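You operate a simulated robot arm through the tools that you are given. There is no shell and no other tool.

Carry out the task below with a simulated two-armed robot. There is one attempt and no reset: what you move stays moved.

Task
Swap the can on the coaster for the orange mug of tank water.
Fine: about 150 ml; the can stands on the worktop; spill nothing. Set down upright: what you pick out, orange open can.

Only the result counts: the job must be done as asked and must still hold three seconds after the hand-in. Knocking over, shifting, dropping, spilling or breaking anything else fails it.

Robot
Two 7-joint arms with fingered hands on one trunk that stands fixed in place. Base frame: the origin is at the foot of the trunk, x ahead of it, y to its left, z up. Lengths are in m, angles in degrees, forces in N, time in s.
The left shoulder is at [0.07, 0.157, 1.364], the right one opposite. Each reaches about 1.028 m from its shoulder. Payload 5 kg a hand.
The TCP of each hand is the grasp point between the finger pads, 0.031 m short of the fingertips. In the tool frame z runs along the fingers and y along their closing line. The gripper opens to 0.156 m; its body begins 0.088 m behind the TCP. The gripper is a hand of 4 fingers: y runs from the thumb to the fingers, the wrist lies at [0, 0, -0.249] in the tool frame, and closing takes about 1.5 s.
Orientation is told as [roll, pitch, yaw] about the base's x, y, z axes, in that order, counted from this pose: with the fingers straight down and closing along the base's y, the tool's x points along the base's -x, its y along +y and its z along -z.

Tools
- The arms move only by the tool play_rows. It takes "left_targets", "right_targets" or both (then of equal length, played together; a hand with none holds still); each is text: rows parted by semicolons, each of 7 numbers parted by spaces: the shift along the tool's x, y, z in units of 200 mm (1.0 is 200 mm), then the turn, a rotation vector about the tool's x, y, z in units of 60 degrees (1.0 is 60 degrees), then the opening in per cent of the stroke, from 0 (shut) to 100 (fully open). In form: x y z ax ay az gripper; .... A call has 1 to 20 rows; each row is the pose to reach, as a shift and turn from the pose commanded when the call began, along the tool's axes at that moment. A call with a number of a shift or a turn outside -1 to 1 is refused whole. A row lasts 0.2 s, in which the tool goes at most 0.05 m and 8.6 degrees; a call with a longer step from one row to the next is refused whole, and so is a gripper value outside its range. A pose out of reach is approached as far as the arm can. The call stops where the force on the tool passes 40 N (or 10 N more than at its start, if that is more) or the arm is blocked; 0.2 s more then pass. The fingers move at their own pace (about 0.108 m/s each) and stop on an object; they squeeze with about 25 N. The grip force told is the motor's: it shows also when the fingers shut on nothing. Time passes only in rows, and 0.2 s behind the last, so rows that repeat a pose let the fingers close. The reply holds the time, the measured pose of the TCP, the force on the tool along the base axes, the opening and the grip force, in the units named above and with some noise, with the torque about the TCP (base axes, N m) and any sound that the robot's microphone picked up.
- Cameras (640 x 400 px; columns grow to the right, rows downward): "scene" is now at [0.1286, 0.061, 1.6015]; the picture's right is [0.66, -0.75, 0.00], its down [-0.44, -0.39, -0.81] and it looks along [0.61, 0.54, -0.58] (base axes); focal length 214 px, centre (320, 200). "left" rides on the left gripper at [-0.072, 0.002, -0.111] in its tool frame; the picture's right is [-0.02, -1.00, 0.00], its down [0.84, -0.02, -0.54] and it looks along [0.54, -0.01, 0.84] (tool axes); focal length 234 px, centre (320, 200). "right" rides on the right gripper at [0.072, 0.002, -0.111] in its tool frame; the picture's right is [-0.02, 1.00, 0.00], its down [-0.84, -0.02, -0.54] and it looks along [-0.54, -0.01, 0.84] (tool axes); focal length 234 px, centre (320, 200). There is no depth. A picture from a camera that has moved, and an enlarged one, comes with that camera's place and axes in the base frame and with its lens. The place of the scene camera against the robot may be out by one fixed shift of up to 0.018 m in any direction.
- grab_frame(camera): a new picture of that camera. The clock stands still meanwhile.
- slide_trunk(by): slides the trunk up (or, below 0, down) by that many m; the arms and the scene camera ride with it, the base frame stays. It gives what a move gives, with no picture.
- grasp_type(shape, hand): the hand has 4 fingers and takes this shape, open, in about a second: jaw (thumb against the fingers, like two jaws); tri (thumb and two fingers); tip (a fingertip pinch); poke (one finger out to press); point (the index stretched); flat (the hand flat); cup (the hand cupped); fist (a fist). The gripper value then closes the fingers along that shape, each until it touches; the sizes above hold for jaw. It gives what a move gives, with no picture.
- aim_head(pan, tilt): turns the head with the scene camera to pan (to the left, within 86 degrees either way) and tilt (down, from -29 to 69), counted from straight ahead of the robot. It gives what a move gives.
- enlarge(camera, box): a new picture of the part [left, top, right, bottom] of that camera's present view, enlarged. The clock stands still meanwhile.
- sign_off(): hands the job in; it is judged then, once.

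Nothing tells you positions but the pictures and the camera data. Unless the task says otherwise, let go and move clear before handing in.

The tools are called after "Call:" as a command line: name --argument value ..., lists and objects as JSON in quotes. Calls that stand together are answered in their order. play_rows: Moves the arms, as the interface text tells. Its arguments: {"type":"object","properties":{"left_targets":{"type":"string"},"right_targets":{"type":"string"}},"required":[]} The other tools are called the same way: slide_trunk (by) moves the trunk up or down; grasp_type (shape, hand) gives the hand a shape; aim_head (pan, tilt) turns the head that bears the scene camera; grab_frame (camera) takes a picture; enlarge (camera, box) takes an enlarged picture of a part of a camera's view; sign_off () hands the job in.

At the start:

```text
time: 0.0
left_tool_pos: [0.3951, 0.6098, 1.3874]
left_tcp_rot: [0.0, -0.1, 0.1]
left_wrist_force: [-0.1, 0.0, -0.4]
left_ft_torque: [-0.01, 0.02, 0.03]
left_grip_width: 0.156
left_grip_force: 0.1
left_shape: jaw
right_tool_pos: [0.4517, 0.0121, 1.454]
right_tcp_rot: [0.1, -0.1, -0.1]
right_wrist_force: [0.3, 0.8, 0.7]
right_ft_torque: [0.02, 0.01, 0.01]
right_grip_width: 0.1559
right_grip_force: 0.1
right_shape: jaw
trunk travel left (down, up): [-0.75, 0.19]
head pan, tilt (commanded): [41.5, 35.6]
```

scene: 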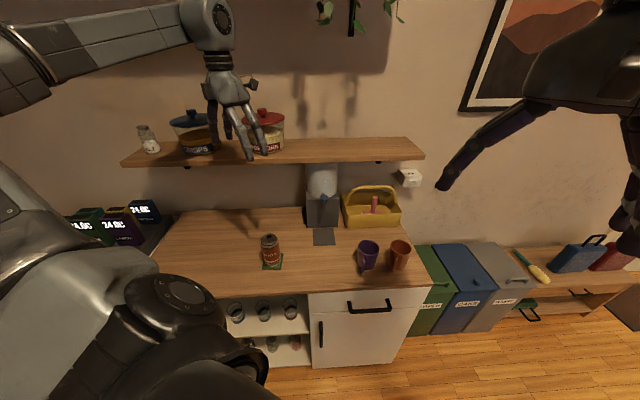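
right: 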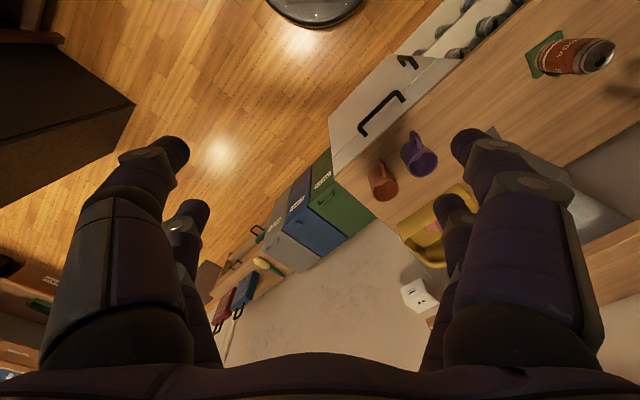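
left: 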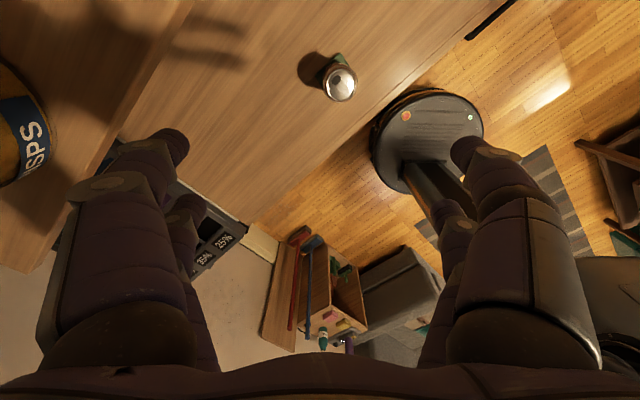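

I see a worktop ahead-left with an orange can on a green coaster, a purple and an orange mug at its right end, and something like a water tank with a tap at the back. I'll look closer before moving anything.

Call:
enlarge --camera "scene" --box '[220, 130, 440, 300]'

Call:
enlarge --camera "scene" --box '[290, 150, 350, 250]'

Call:
enlarge --camera "scene" --box '[340, 170, 430, 290]'

Call:
enlarge --camera "right" --box '[340, 0, 640, 300]'

```text
2.35 times, centred on (330, 215) of scene
camera zoom: at [0.1286, 0.061, 1.6015], right [0.66, -0.75, 0.0], down [-0.44, -0.39, -0.81], along [0.61, 0.54, -0.58], focal length 505 px, centre (296, 165)
```

zoom: 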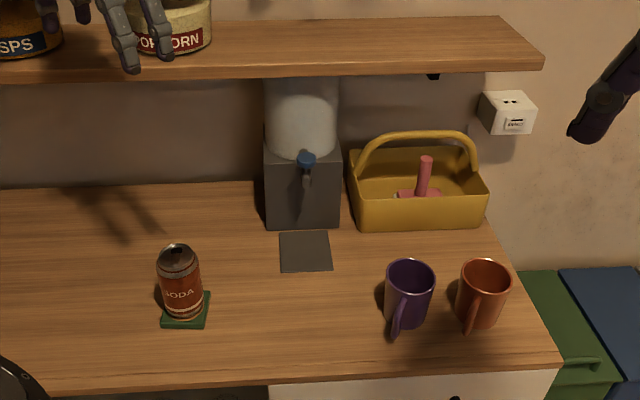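

```text
4.00 times, centred on (320, 200) of scene
camera zoom: at [0.1286, 0.061, 1.6015], right [0.66, -0.75, 0.0], down [-0.44, -0.39, -0.81], along [0.61, 0.54, -0.58], focal length 858 px, centre (320, 200)
```

zoom: 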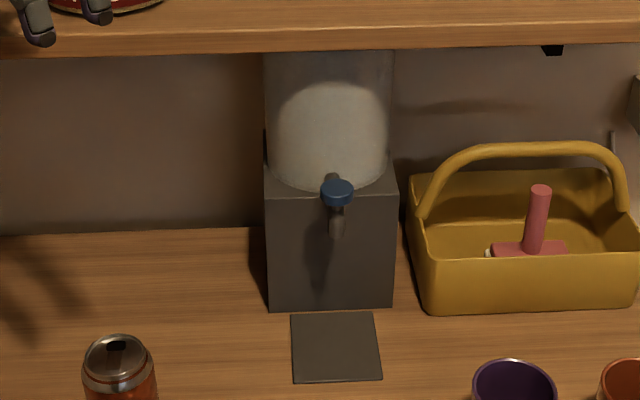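

```text
3.33 times, centred on (385, 230) of scene
camera zoom: at [0.1286, 0.061, 1.6015], right [0.66, -0.75, 0.0], down [-0.44, -0.39, -0.81], along [0.61, 0.54, -0.58], focal length 715 px, centre (103, 100)
```

zoom: 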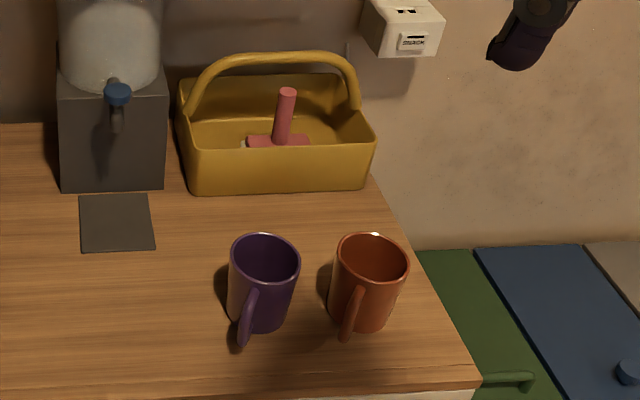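

```text
1.33 times, centred on (490, 150) of right
camera zoom: at [0.3804, 0.0143, 1.5647], right [0.02, 1.0, 0.0], down [0.84, -0.02, 0.54], along [0.54, -0.01, -0.84], focal length 312 px, centre (93, 267)
```

zoom: 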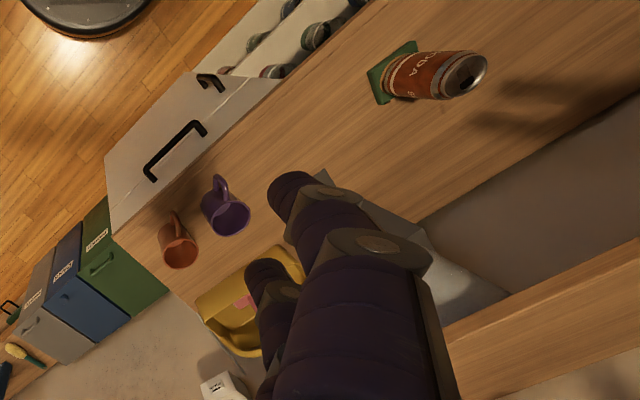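

The worktop seems to be at about z 0.94, with its long direction running along the picture's right. I'll enlarge the tap, the mugs, the can and the labels more.

Call:
enlarge --camera "scene" --box '[304, 180, 344, 205]'

Call:
enlarge --camera "scene" --box '[300, 160, 348, 250]'

Call:
enlarge --camera "scene" --box '[250, 225, 298, 275]'

Call:
enlarge --camera "scene" --box '[350, 230, 420, 280]'

Call:
enlarge --camera "scene" --box '[390, 155, 430, 195]'

Call:
enlarge --camera "scene" --box '[60, 180, 460, 310]'

```text
16.00 times, centred on (324, 192) of scene
camera zoom: at [0.1286, 0.061, 1.6015], right [0.66, -0.75, 0.0], down [-0.44, -0.39, -0.81], along [0.61, 0.54, -0.58], focal length 3432 px, centre (256, 320)
```

zoom: 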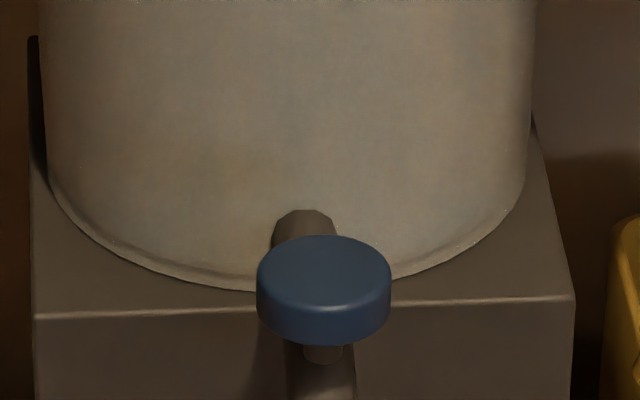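

```text
4.44 times, centred on (324, 205) of scene
camera zoom: at [0.1286, 0.061, 1.6015], right [0.66, -0.75, 0.0], down [-0.44, -0.39, -0.81], along [0.61, 0.54, -0.58], focal length 953 px, centre (302, 178)
```

zoom: 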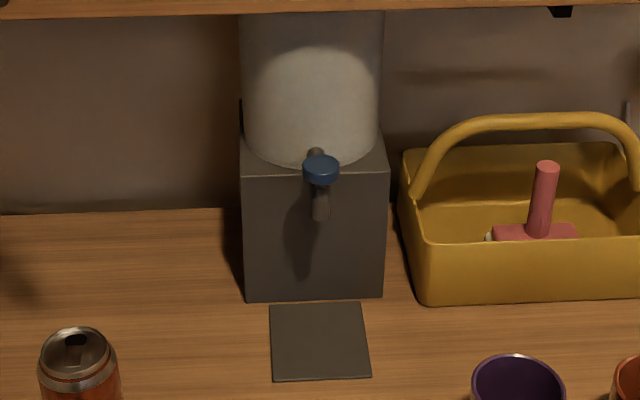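

```text
8.00 times, centred on (274, 250) of scene
camera zoom: at [0.1286, 0.061, 1.6015], right [0.66, -0.75, 0.0], down [-0.44, -0.39, -0.81], along [0.61, 0.54, -0.58], focal length 1716 px, centre (688, -200)
```

zoom: 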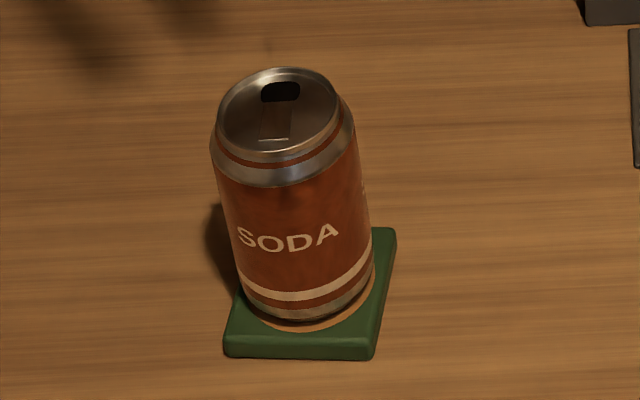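

```text
8.00 times, centred on (385, 255) of scene
camera zoom: at [0.1286, 0.061, 1.6015], right [0.66, -0.75, 0.0], down [-0.44, -0.39, -0.81], along [0.61, 0.54, -0.58], focal length 1716 px, centre (-200, -240)
```

zoom: 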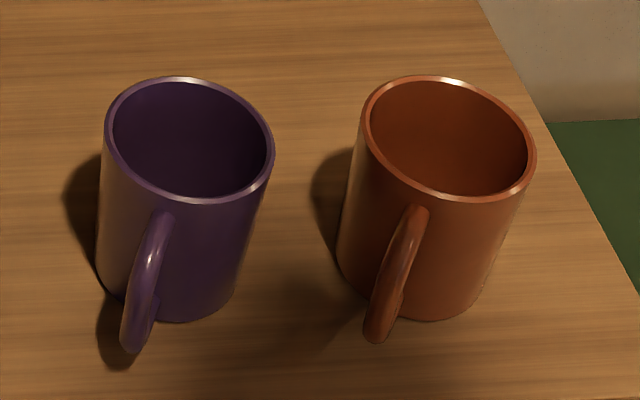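

```text
10.00 times, centred on (410, 175) of scene
camera zoom: at [0.1286, 0.061, 1.6015], right [0.66, -0.75, 0.0], down [-0.44, -0.39, -0.81], along [0.61, 0.54, -0.58], focal length 2145 px, centre (-580, 450)
```

zoom: 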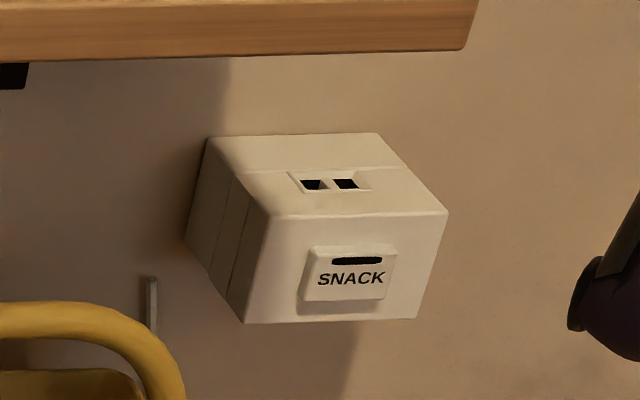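

```text
1.60 times, centred on (260, 245) of scene
camera zoom: at [0.1286, 0.061, 1.6015], right [0.66, -0.75, 0.0], down [-0.44, -0.39, -0.81], along [0.61, 0.54, -0.58], focal length 343 px, centre (416, 128)
```

zoom: 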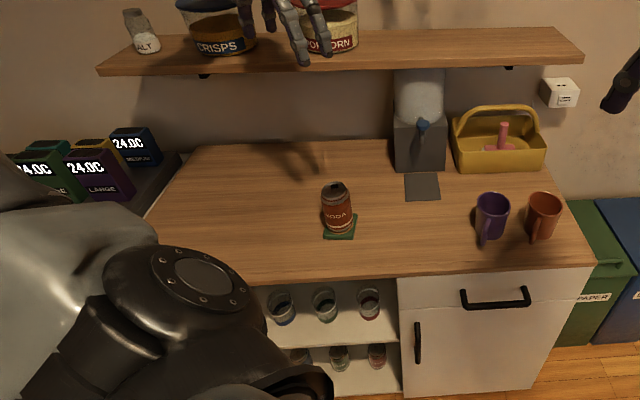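

The mugs, can and tray can be triangulated better with the wrist cameras. I'll enlarge those views to fix the worktop height and positions.

Call:
enlarge --camera "left" --box '[290, 40, 390, 110]'

Call:
enlarge --camera "right" --box '[500, 10, 630, 100]'

Call:
enlarge --camera "right" --box '[350, 110, 480, 220]'

Call:
enlarge --camera "scene" --box '[190, 70, 290, 170]'

```text
5.71 times, centred on (340, 75) of left
camera zoom: at [0.4673, 0.6118, 1.4978], right [0.02, -1.0, 0.0], down [-0.84, -0.02, 0.54], along [-0.54, -0.01, -0.84], focal length 1338 px, centre (206, 914)
```

zoom: 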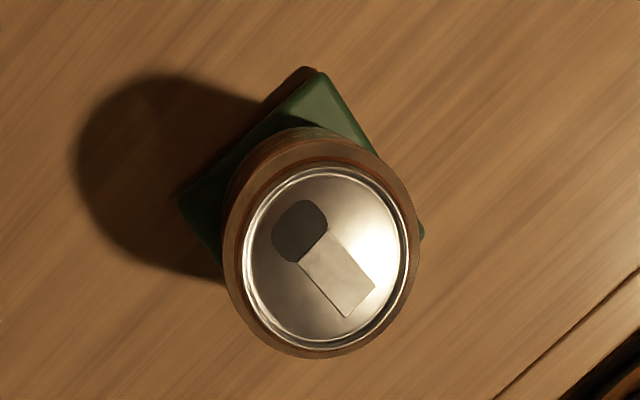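

```text
4.44 times, centred on (565, 55) of right
camera zoom: at [0.3804, 0.0143, 1.5647], right [0.02, 1.0, 0.0], down [0.84, -0.02, 0.54], along [0.54, -0.01, -0.84], focal length 1041 px, centre (-769, 844)
```

zoom: 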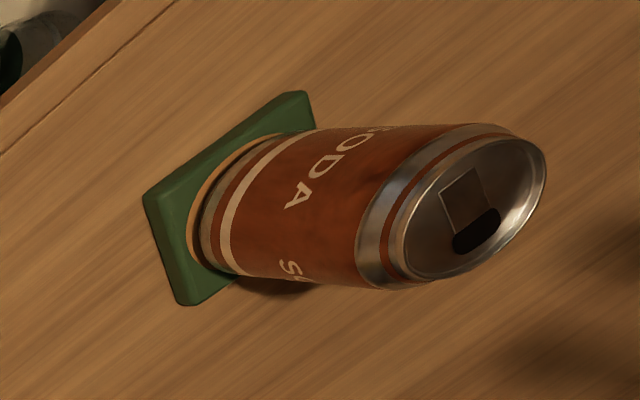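

```text
3.64 times, centred on (415, 165) of right
camera zoom: at [0.3804, 0.0143, 1.5647], right [0.02, 1.0, 0.0], down [0.84, -0.02, 0.54], along [0.54, -0.01, -0.84], focal length 852 px, centre (-26, 327)
```

zoom: 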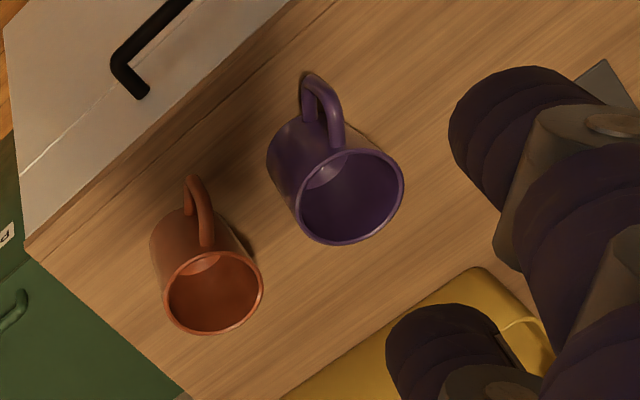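

```text
4.00 times, centred on (240, 120) of scene
camera zoom: at [0.1286, 0.061, 1.6015], right [0.66, -0.75, 0.0], down [-0.44, -0.39, -0.81], along [0.61, 0.54, -0.58], focal length 858 px, centre (640, 520)
```

zoom: 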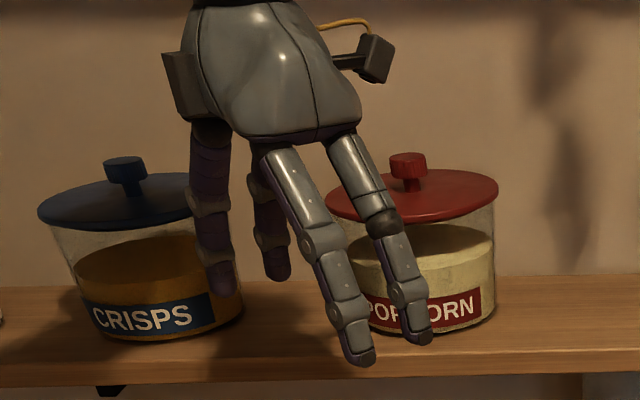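

Triangulating the wrist views puts the worktop near z 0.88, the can at about (0.408, 0.573) with its top near 1.017, the orange mug at about (0.729, 0.199), and the tap above the tray near (0.652, 0.516). I'll lower the left hand above the can first and check its alignment.

Call:
play_rows --left_targets "-0.016 -0.046 0.235 0 0 0 100; -0.032 -0.092 0.47 0 0 0 100; -0.048 -0.138 0.7 0 0 0 100; -0.065 -0.184 0.9 0 0 0 100; -0.065 -0.184 0.9 0 0 0 100"

Call:
grab_frame --camera "left"

Call:
enlarge --camera "scene" --box '[200, 130, 340, 290]'

```text
time: 1.2
left_tool_pos: [0.409, 0.5716, 1.2068]
left_tcp_rot: [0.1, 0.0, 0.0]
left_wrist_force: [-0.6, -0.5, 0.1]
left_ft_torque: [-0.02, 0.0, -0.01]
left_grip_width: 0.1557
left_grip_force: 0.1
left_shape: jaw
right_tool_pos: [0.4517, 0.0117, 1.4541]
right_tcp_rot: [0.0, 0.0, 0.0]
right_wrist_force: [0.3, 0.0, 0.0]
right_ft_torque: [-0.01, 0.0, -0.01]
right_grip_width: 0.156
right_grip_force: 0.1
right_shape: jaw
trunk travel left (down, up): [-0.75, 0.19]
head pan, tilt (commanded): [41.5, 35.6]
```

```text
taken
camera left: at [0.481, 0.5743, 1.3169], right [0.02, -1.0, 0.0], down [-0.84, -0.02, 0.54], along [-0.54, -0.01, -0.84], focal length 234 px, centre (320, 200)
```

left: 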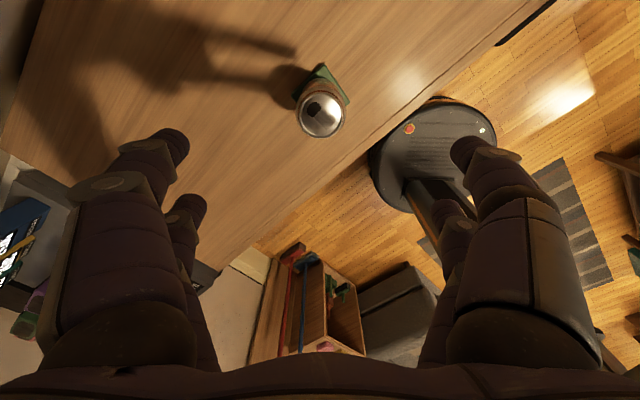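

```text
2.50 times, centred on (270, 210) of scene
camera zoom: at [0.1284, 0.061, 1.6015], right [0.66, -0.75, 0.0], down [-0.44, -0.39, -0.81], along [0.61, 0.54, -0.58], focal length 536 px, centre (445, 175)
```

zoom: 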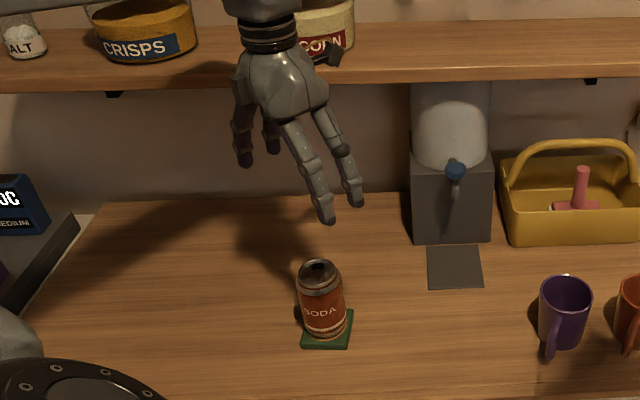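

The can's top appears almost straight under the left hand. I'll enlarge to measure it precisely, and look at the tap from here too.

Call:
enlarge --camera "left" --box '[270, 50, 370, 150]'

Call:
enlarge --camera "scene" --box '[245, 170, 300, 290]'

```text
4.00 times, centred on (320, 100) of left
camera zoom: at [0.481, 0.5743, 1.3169], right [0.02, -1.0, 0.0], down [-0.84, -0.02, 0.54], along [-0.54, -0.01, -0.84], focal length 937 px, centre (320, 600)
```

zoom: 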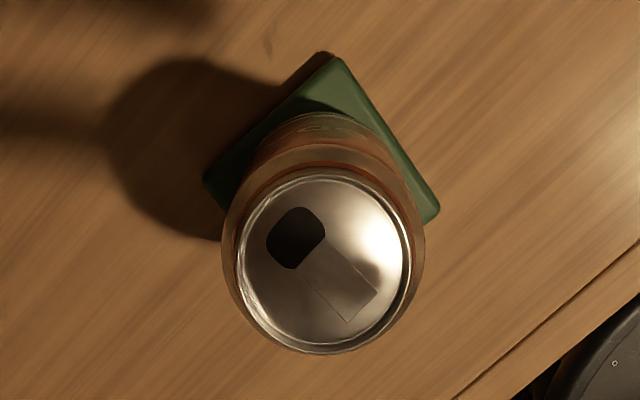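

```text
3.33 times, centred on (272, 230) of scene
camera zoom: at [0.1284, 0.061, 1.6015], right [0.66, -0.75, 0.0], down [-0.44, -0.39, -0.81], along [0.61, 0.54, -0.58], focal length 715 px, centre (478, 100)
```

zoom: 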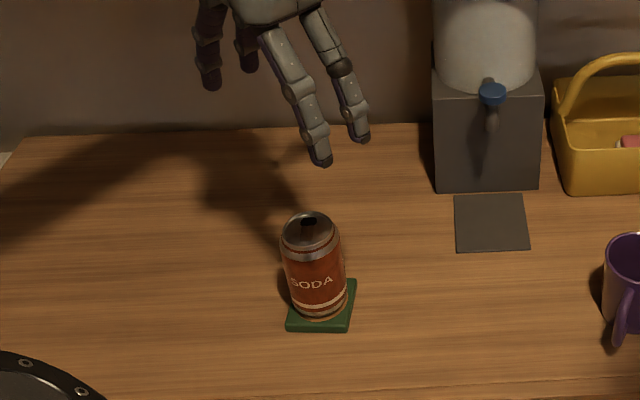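

The can top centre is near (0.411, 0.573, 1.01), and the coaster centre is about (0.408, 0.573) with a side of roughly 7.5 cm. I'll descend around the can with the fingers open.

Call:
play_rows --left_targets "-0.01 0.005 0.2 0 0 0 100; -0.01 0.005 0.4 0 0 0 100; -0.01 0.005 0.6 0 0 0 100; -0.01 0.005 0.8 0 0 0 100; -0.01 0.005 0.95 0 0 0 100; -0.01 0.005 0.95 0 0 0 100"

Call:
enlarge --camera "scene" --box '[220, 170, 320, 290]'

Call:
grab_frame --camera "left"

```text
time: 2.6
left_tool_pos: [0.4082, 0.5725, 1.0176]
left_tcp_rot: [-0.1, 0.0, 0.0]
left_wrist_force: [0.0, 0.6, -0.7]
left_ft_torque: [0.02, -0.04, 0.01]
left_grip_width: 0.156
left_grip_force: 0.0
left_shape: jaw
right_tool_pos: [0.4515, 0.0122, 1.4537]
right_tcp_rot: [0.0, -0.1, -0.1]
right_wrist_force: [-0.7, -0.1, -0.1]
right_ft_torque: [0.04, -0.03, -0.01]
right_grip_width: 0.1559
right_grip_force: 0.0
right_shape: jaw
trunk travel left (down, up): [-0.75, 0.19]
head pan, tilt (commanded): [41.5, 35.6]
```

```text
3.33 times, centred on (270, 230) of scene
camera zoom: at [0.1281, 0.0602, 1.6016], right [0.66, -0.75, 0.0], down [-0.44, -0.39, -0.81], along [0.61, 0.54, -0.58], focal length 715 px, centre (487, 100)
```

zoom: 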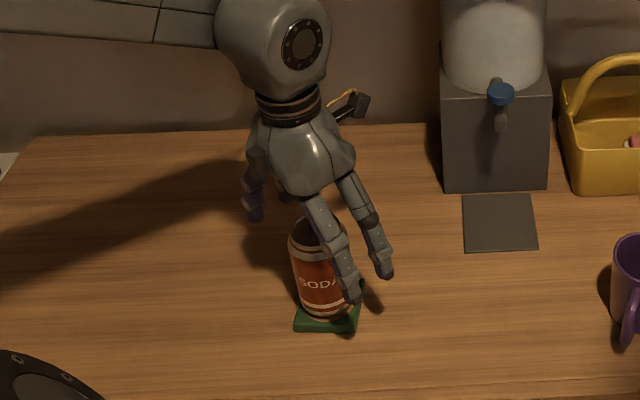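

```text
taken
camera left: at [0.4812, 0.5748, 1.1282], right [0.02, -1.0, 0.0], down [-0.84, -0.02, 0.54], along [-0.54, -0.01, -0.84], focal length 234 px, centre (320, 200)
```

left: 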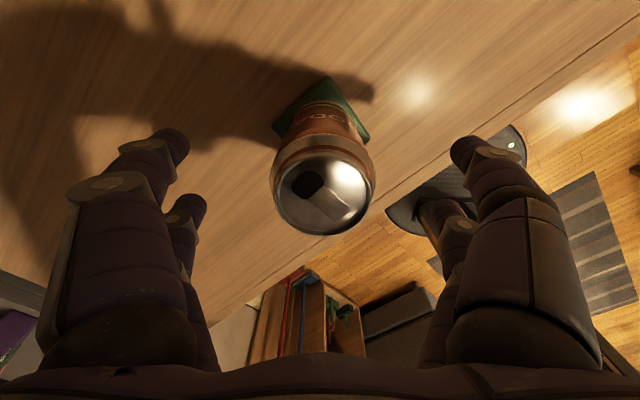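

The can is centred between the jaws. I'll go down another 5.5 cm and close on it.

Call:
play_rows --left_targets "-0.01 0 0.14 0 0 0 100; -0.01 0 0.275 0 0 0 100; -0.01 0 0.275 0 0 0 60; -0.01 0 0.275 0 0 0 30; -0.01 0 0.275 0 0 0 20; -0.01 0 0.275 0 0 0 20; -0.01 0 0.275 0 0 0 20; -0.01 0 0.275 0 0 0 20; -0.01 0 0.275 0 0 0 20"

Call:
enlarge --camera "scene" --box '[220, 170, 320, 290]'

Call:
grab_frame --camera "left"

```text
time: 4.6
left_tool_pos: [0.4116, 0.575, 0.9615]
left_tcp_rot: [0.0, 0.0, 0.0]
left_wrist_force: [-0.4, 0.1, 0.1]
left_ft_torque: [0.0, 0.02, 0.04]
left_grip_width: 0.0443
left_grip_force: 24.9
left_shape: jaw
right_tool_pos: [0.4512, 0.0107, 1.4529]
right_tcp_rot: [-0.1, 0.0, 0.0]
right_wrist_force: [-0.8, 0.5, 0.0]
right_ft_torque: [-0.01, 0.0, 0.0]
right_grip_width: 0.1561
right_grip_force: 0.1
right_shape: jaw
trunk travel left (down, up): [-0.75, 0.19]
head pan, tilt (commanded): [41.5, 35.6]
```

```text
3.33 times, centred on (270, 230) of scene
camera zoom: at [0.1285, 0.0608, 1.6015], right [0.66, -0.75, 0.0], down [-0.44, -0.39, -0.81], along [0.61, 0.54, -0.58], focal length 715 px, centre (487, 100)
```

zoom: 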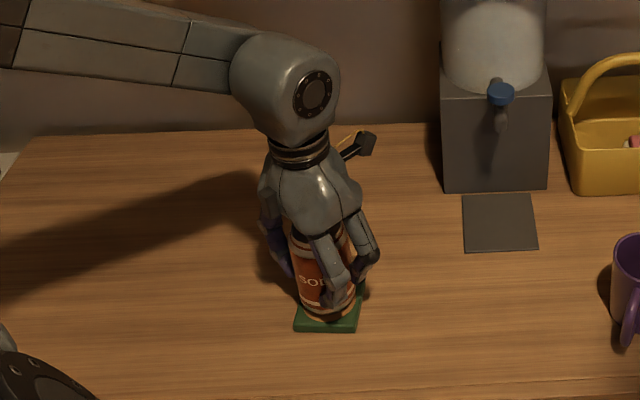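

```text
taken
camera left: at [0.4836, 0.5751, 1.0731], right [0.02, -1.0, 0.0], down [-0.84, -0.02, 0.54], along [-0.54, -0.01, -0.84], focal length 234 px, centre (320, 200)
```

left: 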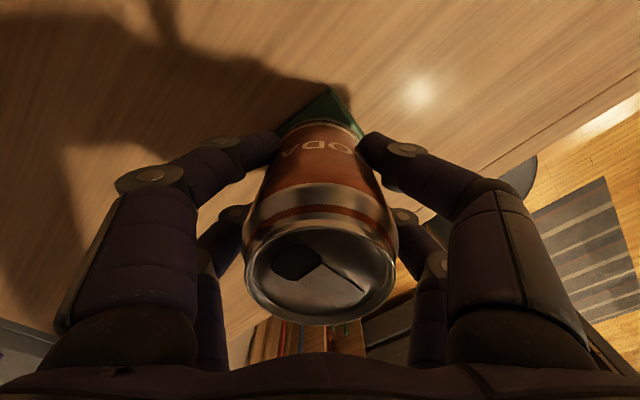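

The can is gripped in a four-point cage. Before lifting I'll check the whole scene for forearm clearance to the shelf.

Call:
grab_frame --camera "scene"

Call:
grab_frame --camera "right"

```text
taken
camera scene: at [0.1285, 0.0608, 1.6015], right [0.66, -0.75, 0.0], down [-0.44, -0.39, -0.81], along [0.61, 0.54, -0.58], focal length 214 px, centre (320, 200)
```

scene: 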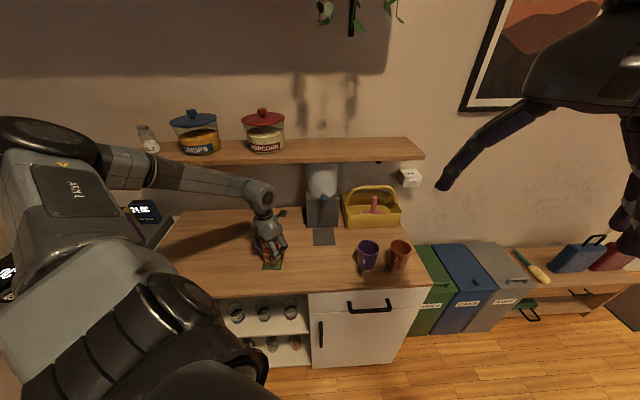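

```text
taken
camera right: at [0.3804, 0.014, 1.5647], right [0.02, 1.0, 0.0], down [0.84, -0.02, 0.54], along [0.54, -0.01, -0.84], focal length 234 px, centre (320, 200)
```

right: 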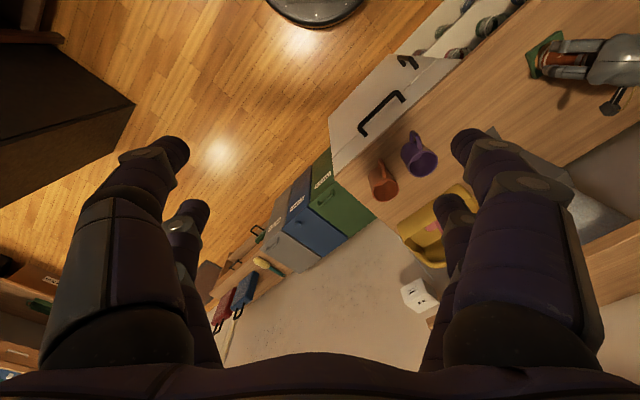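

The elbow sits out to the left, well in front of the shelf. I'll lift the can 4 cm and carry it about 18 cm to the left along the worktop.

Call:
play_rows --left_targets "0 0 -0.05 0 0 0 20; 0 0 -0.12 0 0 0 20; 0 0 -0.2 0 0 0 20; 0.05 0.06 -0.22 0 0 0 20; 0.13 0.15 -0.22 0 0 0 20; 0.22 0.25 -0.22 0 0 0 20; 0.31 0.35 -0.22 0 0 0 20; 0.4 0.45 -0.22 0 0 0 20; 0.49 0.55 -0.22 0 0 0 20; 0.55 0.62 -0.22 0 0 0 20; 0.59 0.66 -0.22 0 0 0 20; 0.6 0.675 -0.22 0 0 0 20; 0.6 0.675 -0.22 0 0 0 20"

Call:
grab_frame --camera "scene"

Call:
grab_frame --camera "left"

```text
time: 7.4
left_tool_pos: [0.2908, 0.709, 1.005]
left_tcp_rot: [0.0, 0.0, 0.1]
left_wrist_force: [0.1, -0.3, 0.1]
left_ft_torque: [0.04, 0.01, 0.01]
left_grip_width: 0.0443
left_grip_force: 24.8
left_shape: jaw
right_tool_pos: [0.4535, 0.012, 1.4538]
right_tcp_rot: [0.0, 0.0, 0.0]
right_wrist_force: [0.4, 0.4, 0.1]
right_ft_torque: [0.0, 0.02, 0.03]
right_grip_width: 0.1558
right_grip_force: 0.1
right_shape: jaw
trunk travel left (down, up): [-0.75, 0.19]
head pan, tilt (commanded): [41.5, 35.6]
```

```text
taken
camera scene: at [0.1287, 0.061, 1.6015], right [0.66, -0.75, 0.0], down [-0.44, -0.39, -0.81], along [0.61, 0.54, -0.58], focal length 214 px, centre (320, 200)
```

scene: 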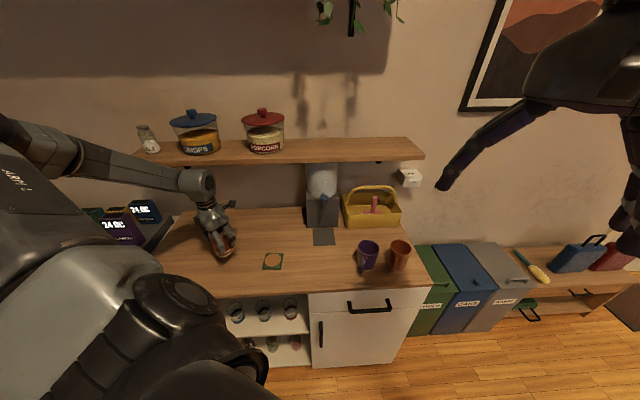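

```text
taken
camera left: at [0.3639, 0.7107, 1.1167], right [0.02, -1.0, 0.0], down [-0.84, -0.02, 0.54], along [-0.54, -0.01, -0.84], focal length 234 px, centre (320, 200)
```

left: 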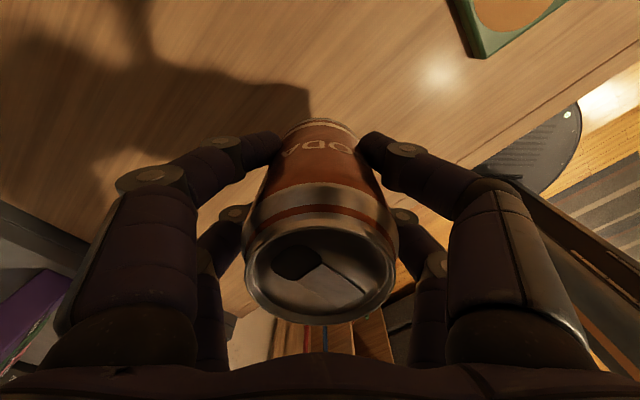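

The can is held upright clear of the coaster. I'll lower it, then creep down until I feel the worktop.

Call:
play_rows --left_targets "0 0 0.08 0 0 0 20; 0 0 0.16 0 0 0 20; 0 0 0.21 0 0 0 20; 0 0 0.225 0 0 0 20; 0 0 0.235 0 0 0 20; 0 0 0.245 0 0 0 20; 0 0 0.245 0 0 0 20"

Call:
enlarge --camera "scene" --box '[180, 180, 260, 280]'

```text
time: 9.0
left_tool_pos: [0.2923, 0.7083, 0.957]
left_tcp_rot: [0.0, 0.0, 0.0]
left_wrist_force: [0.5, 0.7, -0.7]
left_ft_torque: [-0.03, 0.03, 0.01]
left_grip_width: 0.0444
left_grip_force: 24.7
left_shape: jaw
right_tool_pos: [0.4509, 0.0115, 1.4543]
right_tcp_rot: [0.0, 0.0, 0.0]
right_wrist_force: [-0.2, 0.5, -0.1]
right_ft_torque: [-0.02, 0.01, 0.02]
right_grip_width: 0.1557
right_grip_force: 0.1
right_shape: jaw
trunk travel left (down, up): [-0.75, 0.19]
head pan, tilt (commanded): [41.5, 35.6]
```

```text
4.00 times, centred on (220, 230) of scene
camera zoom: at [0.1286, 0.0609, 1.6015], right [0.66, -0.75, 0.0], down [-0.44, -0.39, -0.81], along [0.61, 0.54, -0.58], focal length 858 px, centre (720, 80)
```

zoom: 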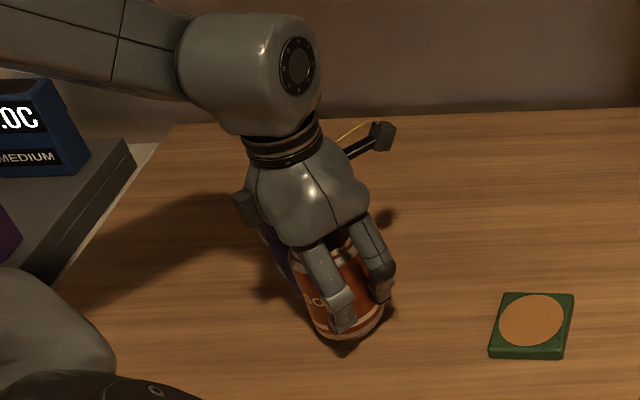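

No contact yet. I'll creep down millimetre by millimetre.

Call:
play_rows --left_targets "0 0 0.006 0 0 0 20; 0 0 0.012 0 0 0 20; 0 0 0.018 0 0 0 20; 0 0 0.024 0 0 0 20; 0 0 0.024 0 0 0 20"

```text
time: 10.2
left_tool_pos: [0.2913, 0.7085, 0.9525]
left_tcp_rot: [0.0, 0.0, 0.0]
left_wrist_force: [0.2, 0.1, -0.4]
left_ft_torque: [0.0, -0.03, 0.03]
left_grip_width: 0.0443
left_grip_force: 24.9
left_shape: jaw
right_tool_pos: [0.4526, 0.0109, 1.4543]
right_tcp_rot: [-0.1, -0.1, -0.1]
right_wrist_force: [-0.1, 0.4, 0.0]
right_ft_torque: [0.0, 0.0, -0.02]
right_grip_width: 0.1558
right_grip_force: 0.1
right_shape: jaw
trunk travel left (down, up): [-0.75, 0.19]
head pan, tilt (commanded): [41.5, 35.6]
```

Call:
play_rows --left_targets "0 0 0.005 0 0 0 20; 0 0 0.01 0 0 0 20; 0 0 0.015 0 0 0 20; 0 0 0.015 0 0 0 20"

Call:
enlarge --camera "left" --box '[230, 80, 410, 330]'

Call:
enlarge --camera "scene" --box '[205, 225, 245, 275]'

```text
time: 11.2
left_tool_pos: [0.2917, 0.7083, 0.949]
left_tcp_rot: [0.1, -0.1, -0.1]
left_wrist_force: [0.1, -0.7, -0.2]
left_ft_torque: [-0.01, -0.01, -0.01]
left_grip_width: 0.0441
left_grip_force: 25.2
left_shape: jaw
right_tool_pos: [0.4523, 0.011, 1.4541]
right_tcp_rot: [0.0, -0.1, 0.0]
right_wrist_force: [0.6, 0.3, 0.6]
right_ft_torque: [0.0, -0.02, -0.02]
right_grip_width: 0.1561
right_grip_force: 0.1
right_shape: jaw
trunk travel left (down, up): [-0.75, 0.19]
head pan, tilt (commanded): [41.5, 35.6]
```

```text
1.60 times, centred on (320, 205) of left
camera zoom: at [0.3641, 0.7108, 1.0598], right [0.02, -1.0, 0.0], down [-0.84, -0.02, 0.54], along [-0.54, -0.01, -0.84], focal length 375 px, centre (320, 192)
```

zoom: 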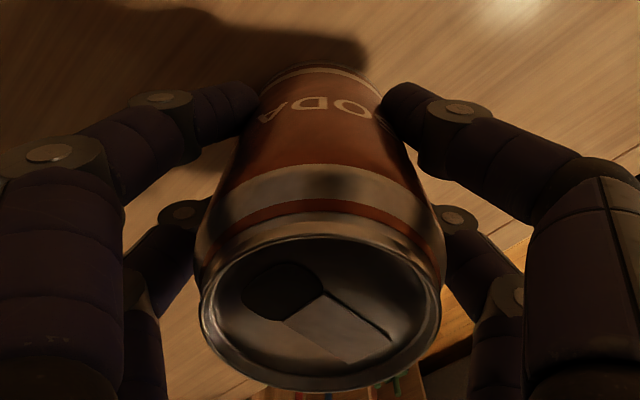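

```text
8.00 times, centred on (225, 250) of scene
camera zoom: at [0.1286, 0.061, 1.6015], right [0.66, -0.75, 0.0], down [-0.44, -0.39, -0.81], along [0.61, 0.54, -0.58], focal length 1716 px, centre (1080, -200)
```

zoom: 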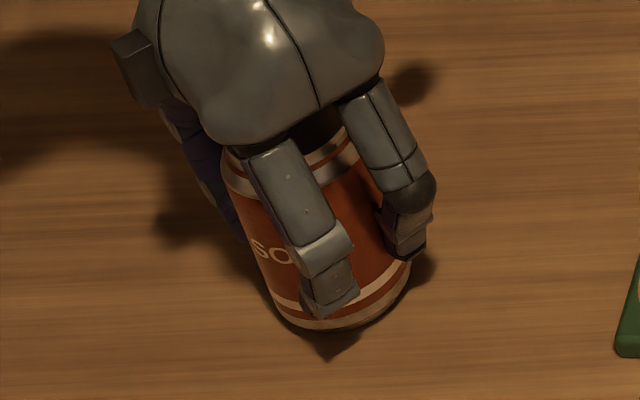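

Call:
play_rows --left_targets "0 0 0.005 0 0 0 20; 0 0 0.01 0 0 0 20; 0 0 0.01 0 0 0 20"

```text
time: 12.0
left_tool_pos: [0.2927, 0.7095, 0.9469]
left_tcp_rot: [0.1, 0.0, 0.1]
left_wrist_force: [-0.4, 0.1, 1.2]
left_ft_torque: [-0.06, -0.01, 0.01]
left_grip_width: 0.0444
left_grip_force: 25.2
left_shape: jaw
right_tool_pos: [0.4517, 0.0121, 1.453]
right_tcp_rot: [0.0, 0.0, 0.1]
right_wrist_force: [-0.3, -0.3, 0.5]
right_ft_torque: [-0.01, 0.01, -0.03]
right_grip_width: 0.1558
right_grip_force: 0.0
right_shape: jaw
trunk travel left (down, up): [-0.75, 0.19]
head pan, tilt (commanded): [41.5, 35.6]
```

Call:
play_rows --left_targets "0 0 0.004 0 0 0 20; 0 0 0.008 0 0 0 20; 0 0 0.008 0 0 0 20"

```text
time: 12.8
left_tool_pos: [0.2923, 0.7089, 0.9446]
left_tcp_rot: [0.0, 0.0, 0.0]
left_wrist_force: [0.2, -0.3, -0.8]
left_ft_torque: [-0.01, 0.03, 0.04]
left_grip_width: 0.0445
left_grip_force: 24.6
left_shape: jaw
right_tool_pos: [0.4522, 0.0124, 1.4538]
right_tcp_rot: [0.1, 0.0, 0.0]
right_wrist_force: [0.6, 0.2, 0.5]
right_ft_torque: [0.02, 0.0, 0.0]
right_grip_width: 0.156
right_grip_force: 0.0
right_shape: jaw
trunk travel left (down, up): [-0.75, 0.19]
head pan, tilt (commanded): [41.5, 35.6]
```

Call:
play_rows --left_targets "0 0 0.004 0 0 0 20; 0 0 0.008 0 0 0 20; 0 0 0.012 0 0 0 20; 0 0 0.012 0 0 0 20"

Call:
enlarge --camera "scene" --box '[205, 225, 245, 275]'

Call:
enlarge --camera "left" --box '[230, 80, 410, 330]'

```text
time: 13.8
left_tool_pos: [0.2924, 0.7088, 0.9454]
left_tcp_rot: [0.1, -0.1, 0.1]
left_wrist_force: [-0.6, 1.9, 13.6]
left_ft_torque: [-0.01, -0.02, 0.0]
left_grip_width: 0.0445
left_grip_force: 25.5
left_shape: jaw
right_tool_pos: [0.451, 0.0106, 1.454]
right_tcp_rot: [0.0, -0.1, -0.1]
right_wrist_force: [0.4, -0.4, 0.7]
right_ft_torque: [0.02, 0.02, -0.02]
right_grip_width: 0.156
right_grip_force: 0.0
right_shape: jaw
trunk travel left (down, up): [-0.75, 0.19]
head pan, tilt (commanded): [41.5, 35.6]
```

```text
8.00 times, centred on (225, 250) of scene
camera zoom: at [0.1277, 0.0593, 1.6018], right [0.66, -0.75, 0.0], down [-0.44, -0.39, -0.81], along [0.61, 0.54, -0.58], focal length 1716 px, centre (1080, -200)
```

zoom: 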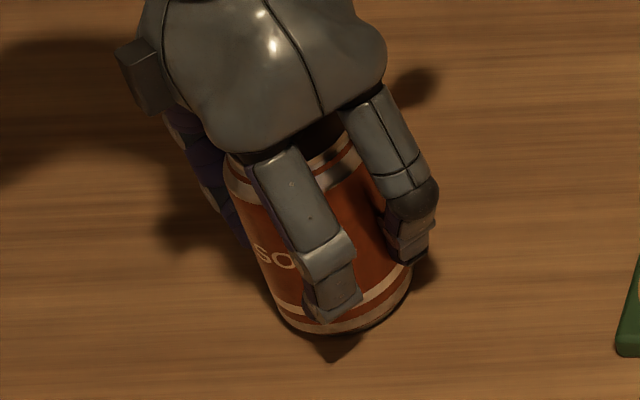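

```text
1.60 times, centred on (320, 205) of left
camera zoom: at [0.3639, 0.7104, 1.0559], right [0.02, -1.0, 0.0], down [-0.84, -0.02, 0.54], along [-0.54, -0.01, -0.84], focal length 375 px, centre (320, 192)
```

zoom: 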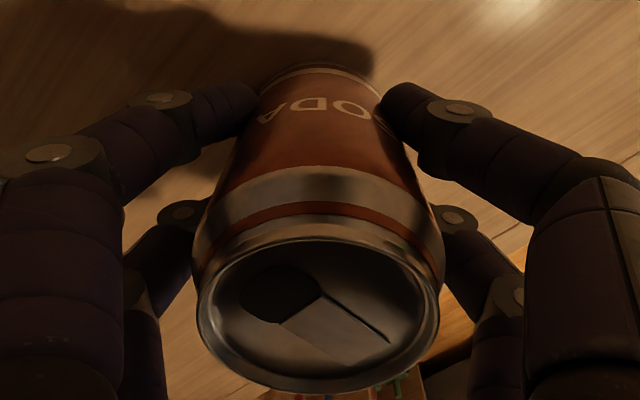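

Contact at z ≈ 0.945 with 13 N. I'll relieve the push, open the fingers and rise straight up.

Call:
play_rows --left_targets "0 0 -0.01 0 0 0 20; 0 0 -0.01 0 0 0 20; 0 0 -0.01 0 0 0 40; 0 0 -0.01 0 0 0 60; 0 0 -0.01 0 0 0 80; 0 0 -0.01 0 0 0 100; 0 0 -0.01 0 0 0 100; 0 0 -0.01 0 0 0 100"

Call:
enlarge --camera "scene" --box '[180, 180, 260, 280]'

Call:
grab_frame --camera "left"

```text
time: 15.6
left_tool_pos: [0.2918, 0.7085, 0.945]
left_tcp_rot: [0.1, 0.1, 0.0]
left_wrist_force: [0.0, 0.2, 0.4]
left_ft_torque: [-0.01, -0.02, 0.03]
left_grip_width: 0.1559
left_grip_force: 0.0
left_shape: jaw
right_tool_pos: [0.452, 0.0122, 1.4535]
right_tcp_rot: [0.0, 0.0, -0.1]
right_wrist_force: [0.1, -0.4, 0.1]
right_ft_torque: [0.0, 0.0, 0.02]
right_grip_width: 0.1558
right_grip_force: 0.1
right_shape: jaw
trunk travel left (down, up): [-0.75, 0.19]
head pan, tilt (commanded): [41.5, 35.6]
```

```text
4.00 times, centred on (220, 230) of scene
camera zoom: at [0.1286, 0.0609, 1.6015], right [0.66, -0.75, 0.0], down [-0.44, -0.39, -0.81], along [0.61, 0.54, -0.58], focal length 858 px, centre (720, 80)
```

zoom: 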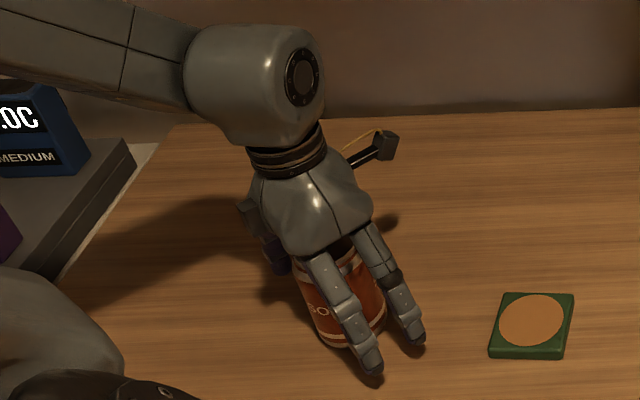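

```text
taken
camera left: at [0.3642, 0.7106, 1.0562], right [0.02, -1.0, 0.0], down [-0.84, -0.02, 0.54], along [-0.54, -0.01, -0.84], focal length 234 px, centre (320, 200)
```

left: 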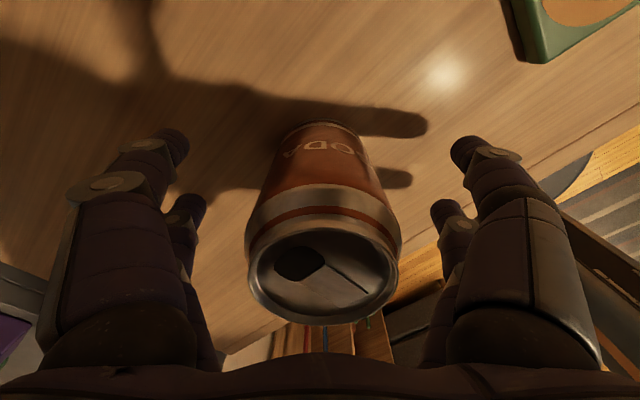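

The can stands on the worktop, upright. I'll now raise the left hand straight up and swing the open right hand toward the orange mug, well above everything, turning it to avoid the handle and the purple mug.

Call:
play_rows --left_targets "0 0 -0.12 0 0 0 100; 0 0 -0.29 0 0 0 100; 0 0 -0.46 0 0 0 100; 0 0 -0.64 0 0 0 100; 0 0 -0.82 0 0 0 100; 0 0 -1.0 0 0 0 100; 0 0 -1.0 0 0 0 100" --right_targets "-0.158 0.108 0.083 0 0 0.042 100; -0.317 0.217 0.167 0 0 0.083 100; -0.475 0.325 0.25 0 0 0.125 100; -0.633 0.433 0.333 0 0 0.167 100; -0.79 0.54 0.417 0 0 0.208 100; -0.95 0.65 0.5 0 0 0.25 100; -0.95 0.65 0.5 0 0 0.25 100"

Call:
grab_frame --camera "scene"

Call:
grab_frame --camera "right"

Call:
enlarge --camera "scene" --box '[190, 215, 290, 285]'

```text
time: 17.2
left_tool_pos: [0.2909, 0.7087, 1.1447]
left_tcp_rot: [0.0, 0.0, 0.0]
left_wrist_force: [0.0, -0.3, 0.4]
left_ft_torque: [0.0, 0.01, -0.03]
left_grip_width: 0.1557
left_grip_force: 0.1
left_shape: jaw
right_tool_pos: [0.6421, 0.1427, 1.3524]
right_tcp_rot: [0.0, 0.0, -15.1]
right_wrist_force: [-0.3, 0.2, 0.8]
right_ft_torque: [0.0, 0.01, -0.02]
right_grip_width: 0.1557
right_grip_force: 0.1
right_shape: jaw
trunk travel left (down, up): [-0.75, 0.19]
head pan, tilt (commanded): [41.5, 35.6]
```

```text
taken
camera scene: at [0.1285, 0.0608, 1.6015], right [0.66, -0.75, 0.0], down [-0.44, -0.39, -0.81], along [0.61, 0.54, -0.58], focal length 214 px, centre (320, 200)
```

scene: 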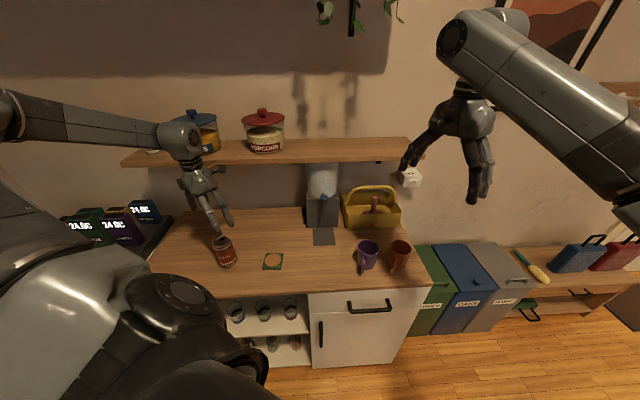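

```text
taken
camera right: at [0.5739, 0.1634, 1.464], right [0.28, 0.96, 0.0], down [0.8, -0.24, 0.54], along [0.52, -0.15, -0.84], focal length 234 px, centre (320, 200)
```

right: 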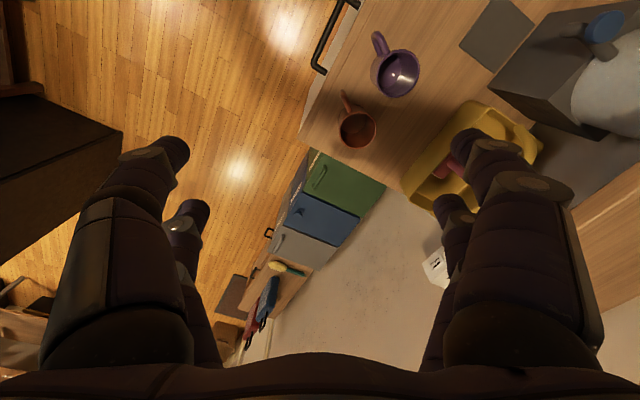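

```text
5.71 times, centred on (240, 250) of scene
camera zoom: at [0.1285, 0.0608, 1.6015], right [0.66, -0.75, 0.0], down [-0.44, -0.39, -0.81], along [0.61, 0.54, -0.58], focal length 1226 px, centre (777, -86)
```

zoom: 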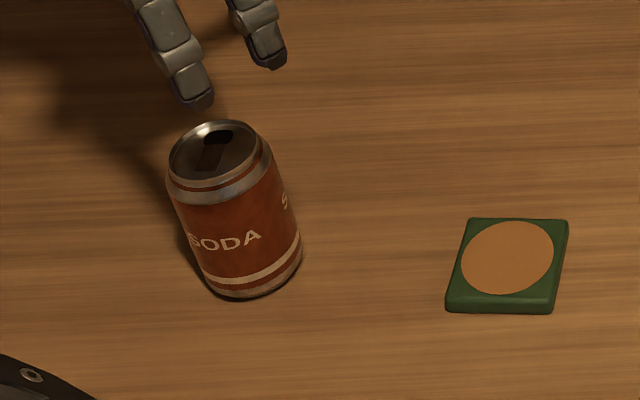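

The can stands properly on the worktop. The right camera now sees both mugs, the tray and the tap, so I'll enlarge to measure them.

Call:
enlarge --camera "right" --box '[310, 20, 430, 160]'

Call:
enlarge --camera "right" --box '[440, 0, 640, 150]'

Call:
enlarge --camera "scene" --box '[350, 230, 420, 280]'

```text
2.86 times, centred on (370, 90) of right
camera zoom: at [0.5739, 0.1634, 1.464], right [0.28, 0.96, 0.0], down [0.8, -0.24, 0.54], along [0.52, -0.15, -0.84], focal length 669 px, centre (177, 514)
```

zoom: 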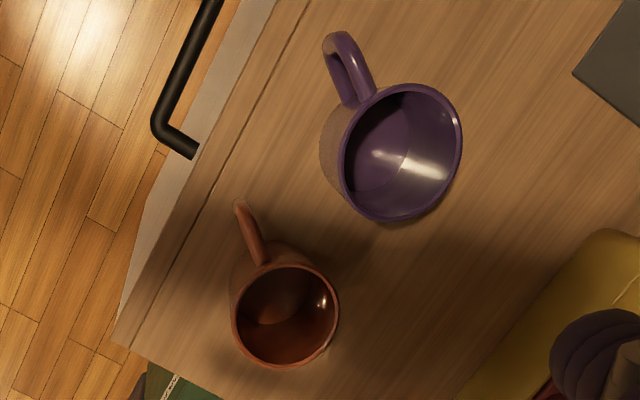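

```text
2.67 times, centred on (540, 75) of right
camera zoom: at [0.5739, 0.1634, 1.464], right [0.28, 0.96, 0.0], down [0.8, -0.24, 0.54], along [0.52, -0.15, -0.84], focal length 624 px, centre (-267, 533)
```

zoom: 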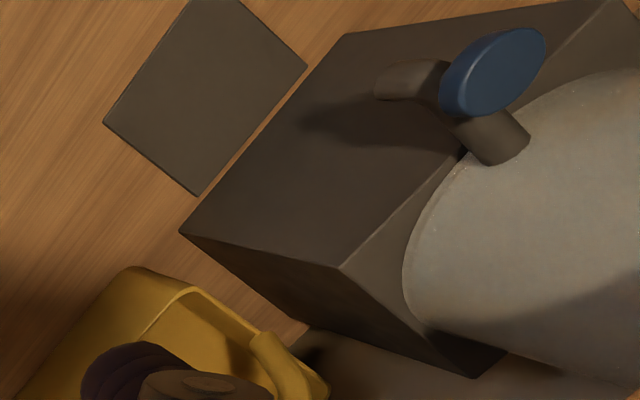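

```text
8.00 times, centred on (385, 255) of scene
camera zoom: at [0.1285, 0.0608, 1.6015], right [0.66, -0.75, 0.0], down [-0.44, -0.39, -0.81], along [0.61, 0.54, -0.58], focal length 1716 px, centre (-200, -240)
```

zoom: 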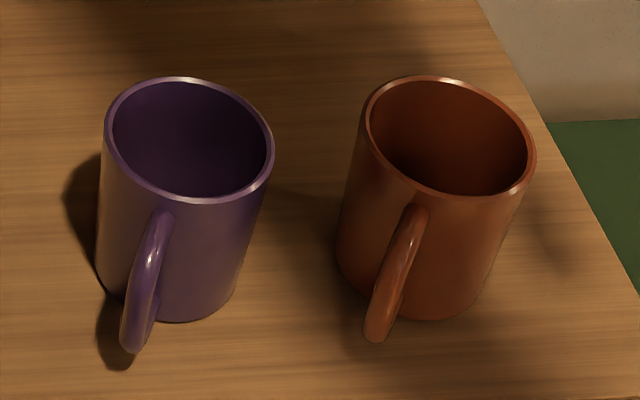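

I place the orange mug's rim centre at (0.736, 0.201, 0.967), the knob top at (0.651, 0.514, 1.10) and the spout end near z 1.04, above the tray centre (0.654, 0.520). Next I'll bring the right hand directly above the orange mug.

Call:
play_rows --right_targets "-0.063 0.067 0.16 0 0 0 100; -0.126 0.134 0.32 0 0 0 100; -0.189 0.2 0.48 0 0 0 100; -0.252 0.267 0.64 0 0 0 100; -0.315 0.334 0.8 0 0 0 100; -0.378 0.401 0.96 0 0 0 100; -0.378 0.401 0.96 0 0 0 100"

Call:
grab_frame --camera "right"

Call:
grab_frame --camera "scene"

```text
time: 18.8
left_tool_pos: [0.2937, 0.7085, 1.1449]
left_tcp_rot: [0.1, 0.1, -0.1]
left_wrist_force: [-0.1, 0.6, -0.3]
left_ft_torque: [0.0, 0.0, -0.03]
left_grip_width: 0.1562
left_grip_force: 0.1
left_shape: jaw
right_tool_pos: [0.7329, 0.1893, 1.1672]
right_tcp_rot: [0.1, -0.1, -15.1]
right_wrist_force: [-0.1, 0.6, -0.6]
right_ft_torque: [0.01, -0.01, 0.02]
right_grip_width: 0.1562
right_grip_force: 0.1
right_shape: jaw
right hand out of reach, approached as far as the arm can: row 6, 7
trunk travel left (down, up): [-0.75, 0.19]
head pan, tilt (commanded): [41.5, 35.6]
```

```text
taken
camera right: at [0.6638, 0.2097, 1.2785], right [0.28, 0.96, 0.0], down [0.8, -0.24, 0.55], along [0.52, -0.15, -0.84], focal length 234 px, centre (320, 200)
```

right: 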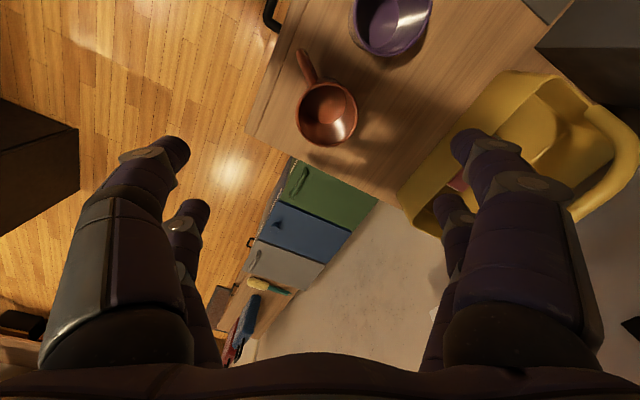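

```text
taken
camera scene: at [0.1302, 0.0605, 1.6015], right [0.66, -0.75, 0.0], down [-0.44, -0.39, -0.81], along [0.61, 0.54, -0.58], focal length 214 px, centre (320, 200)
```

scene: 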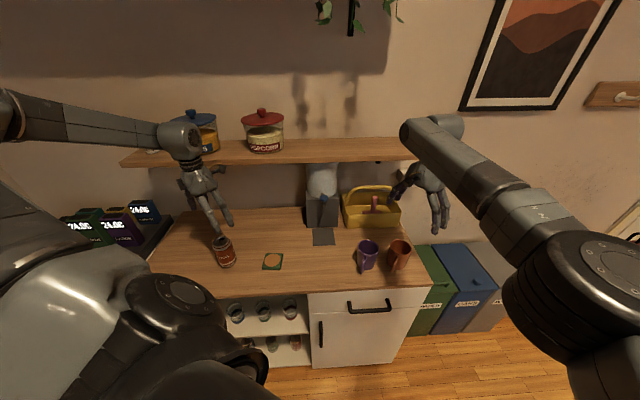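

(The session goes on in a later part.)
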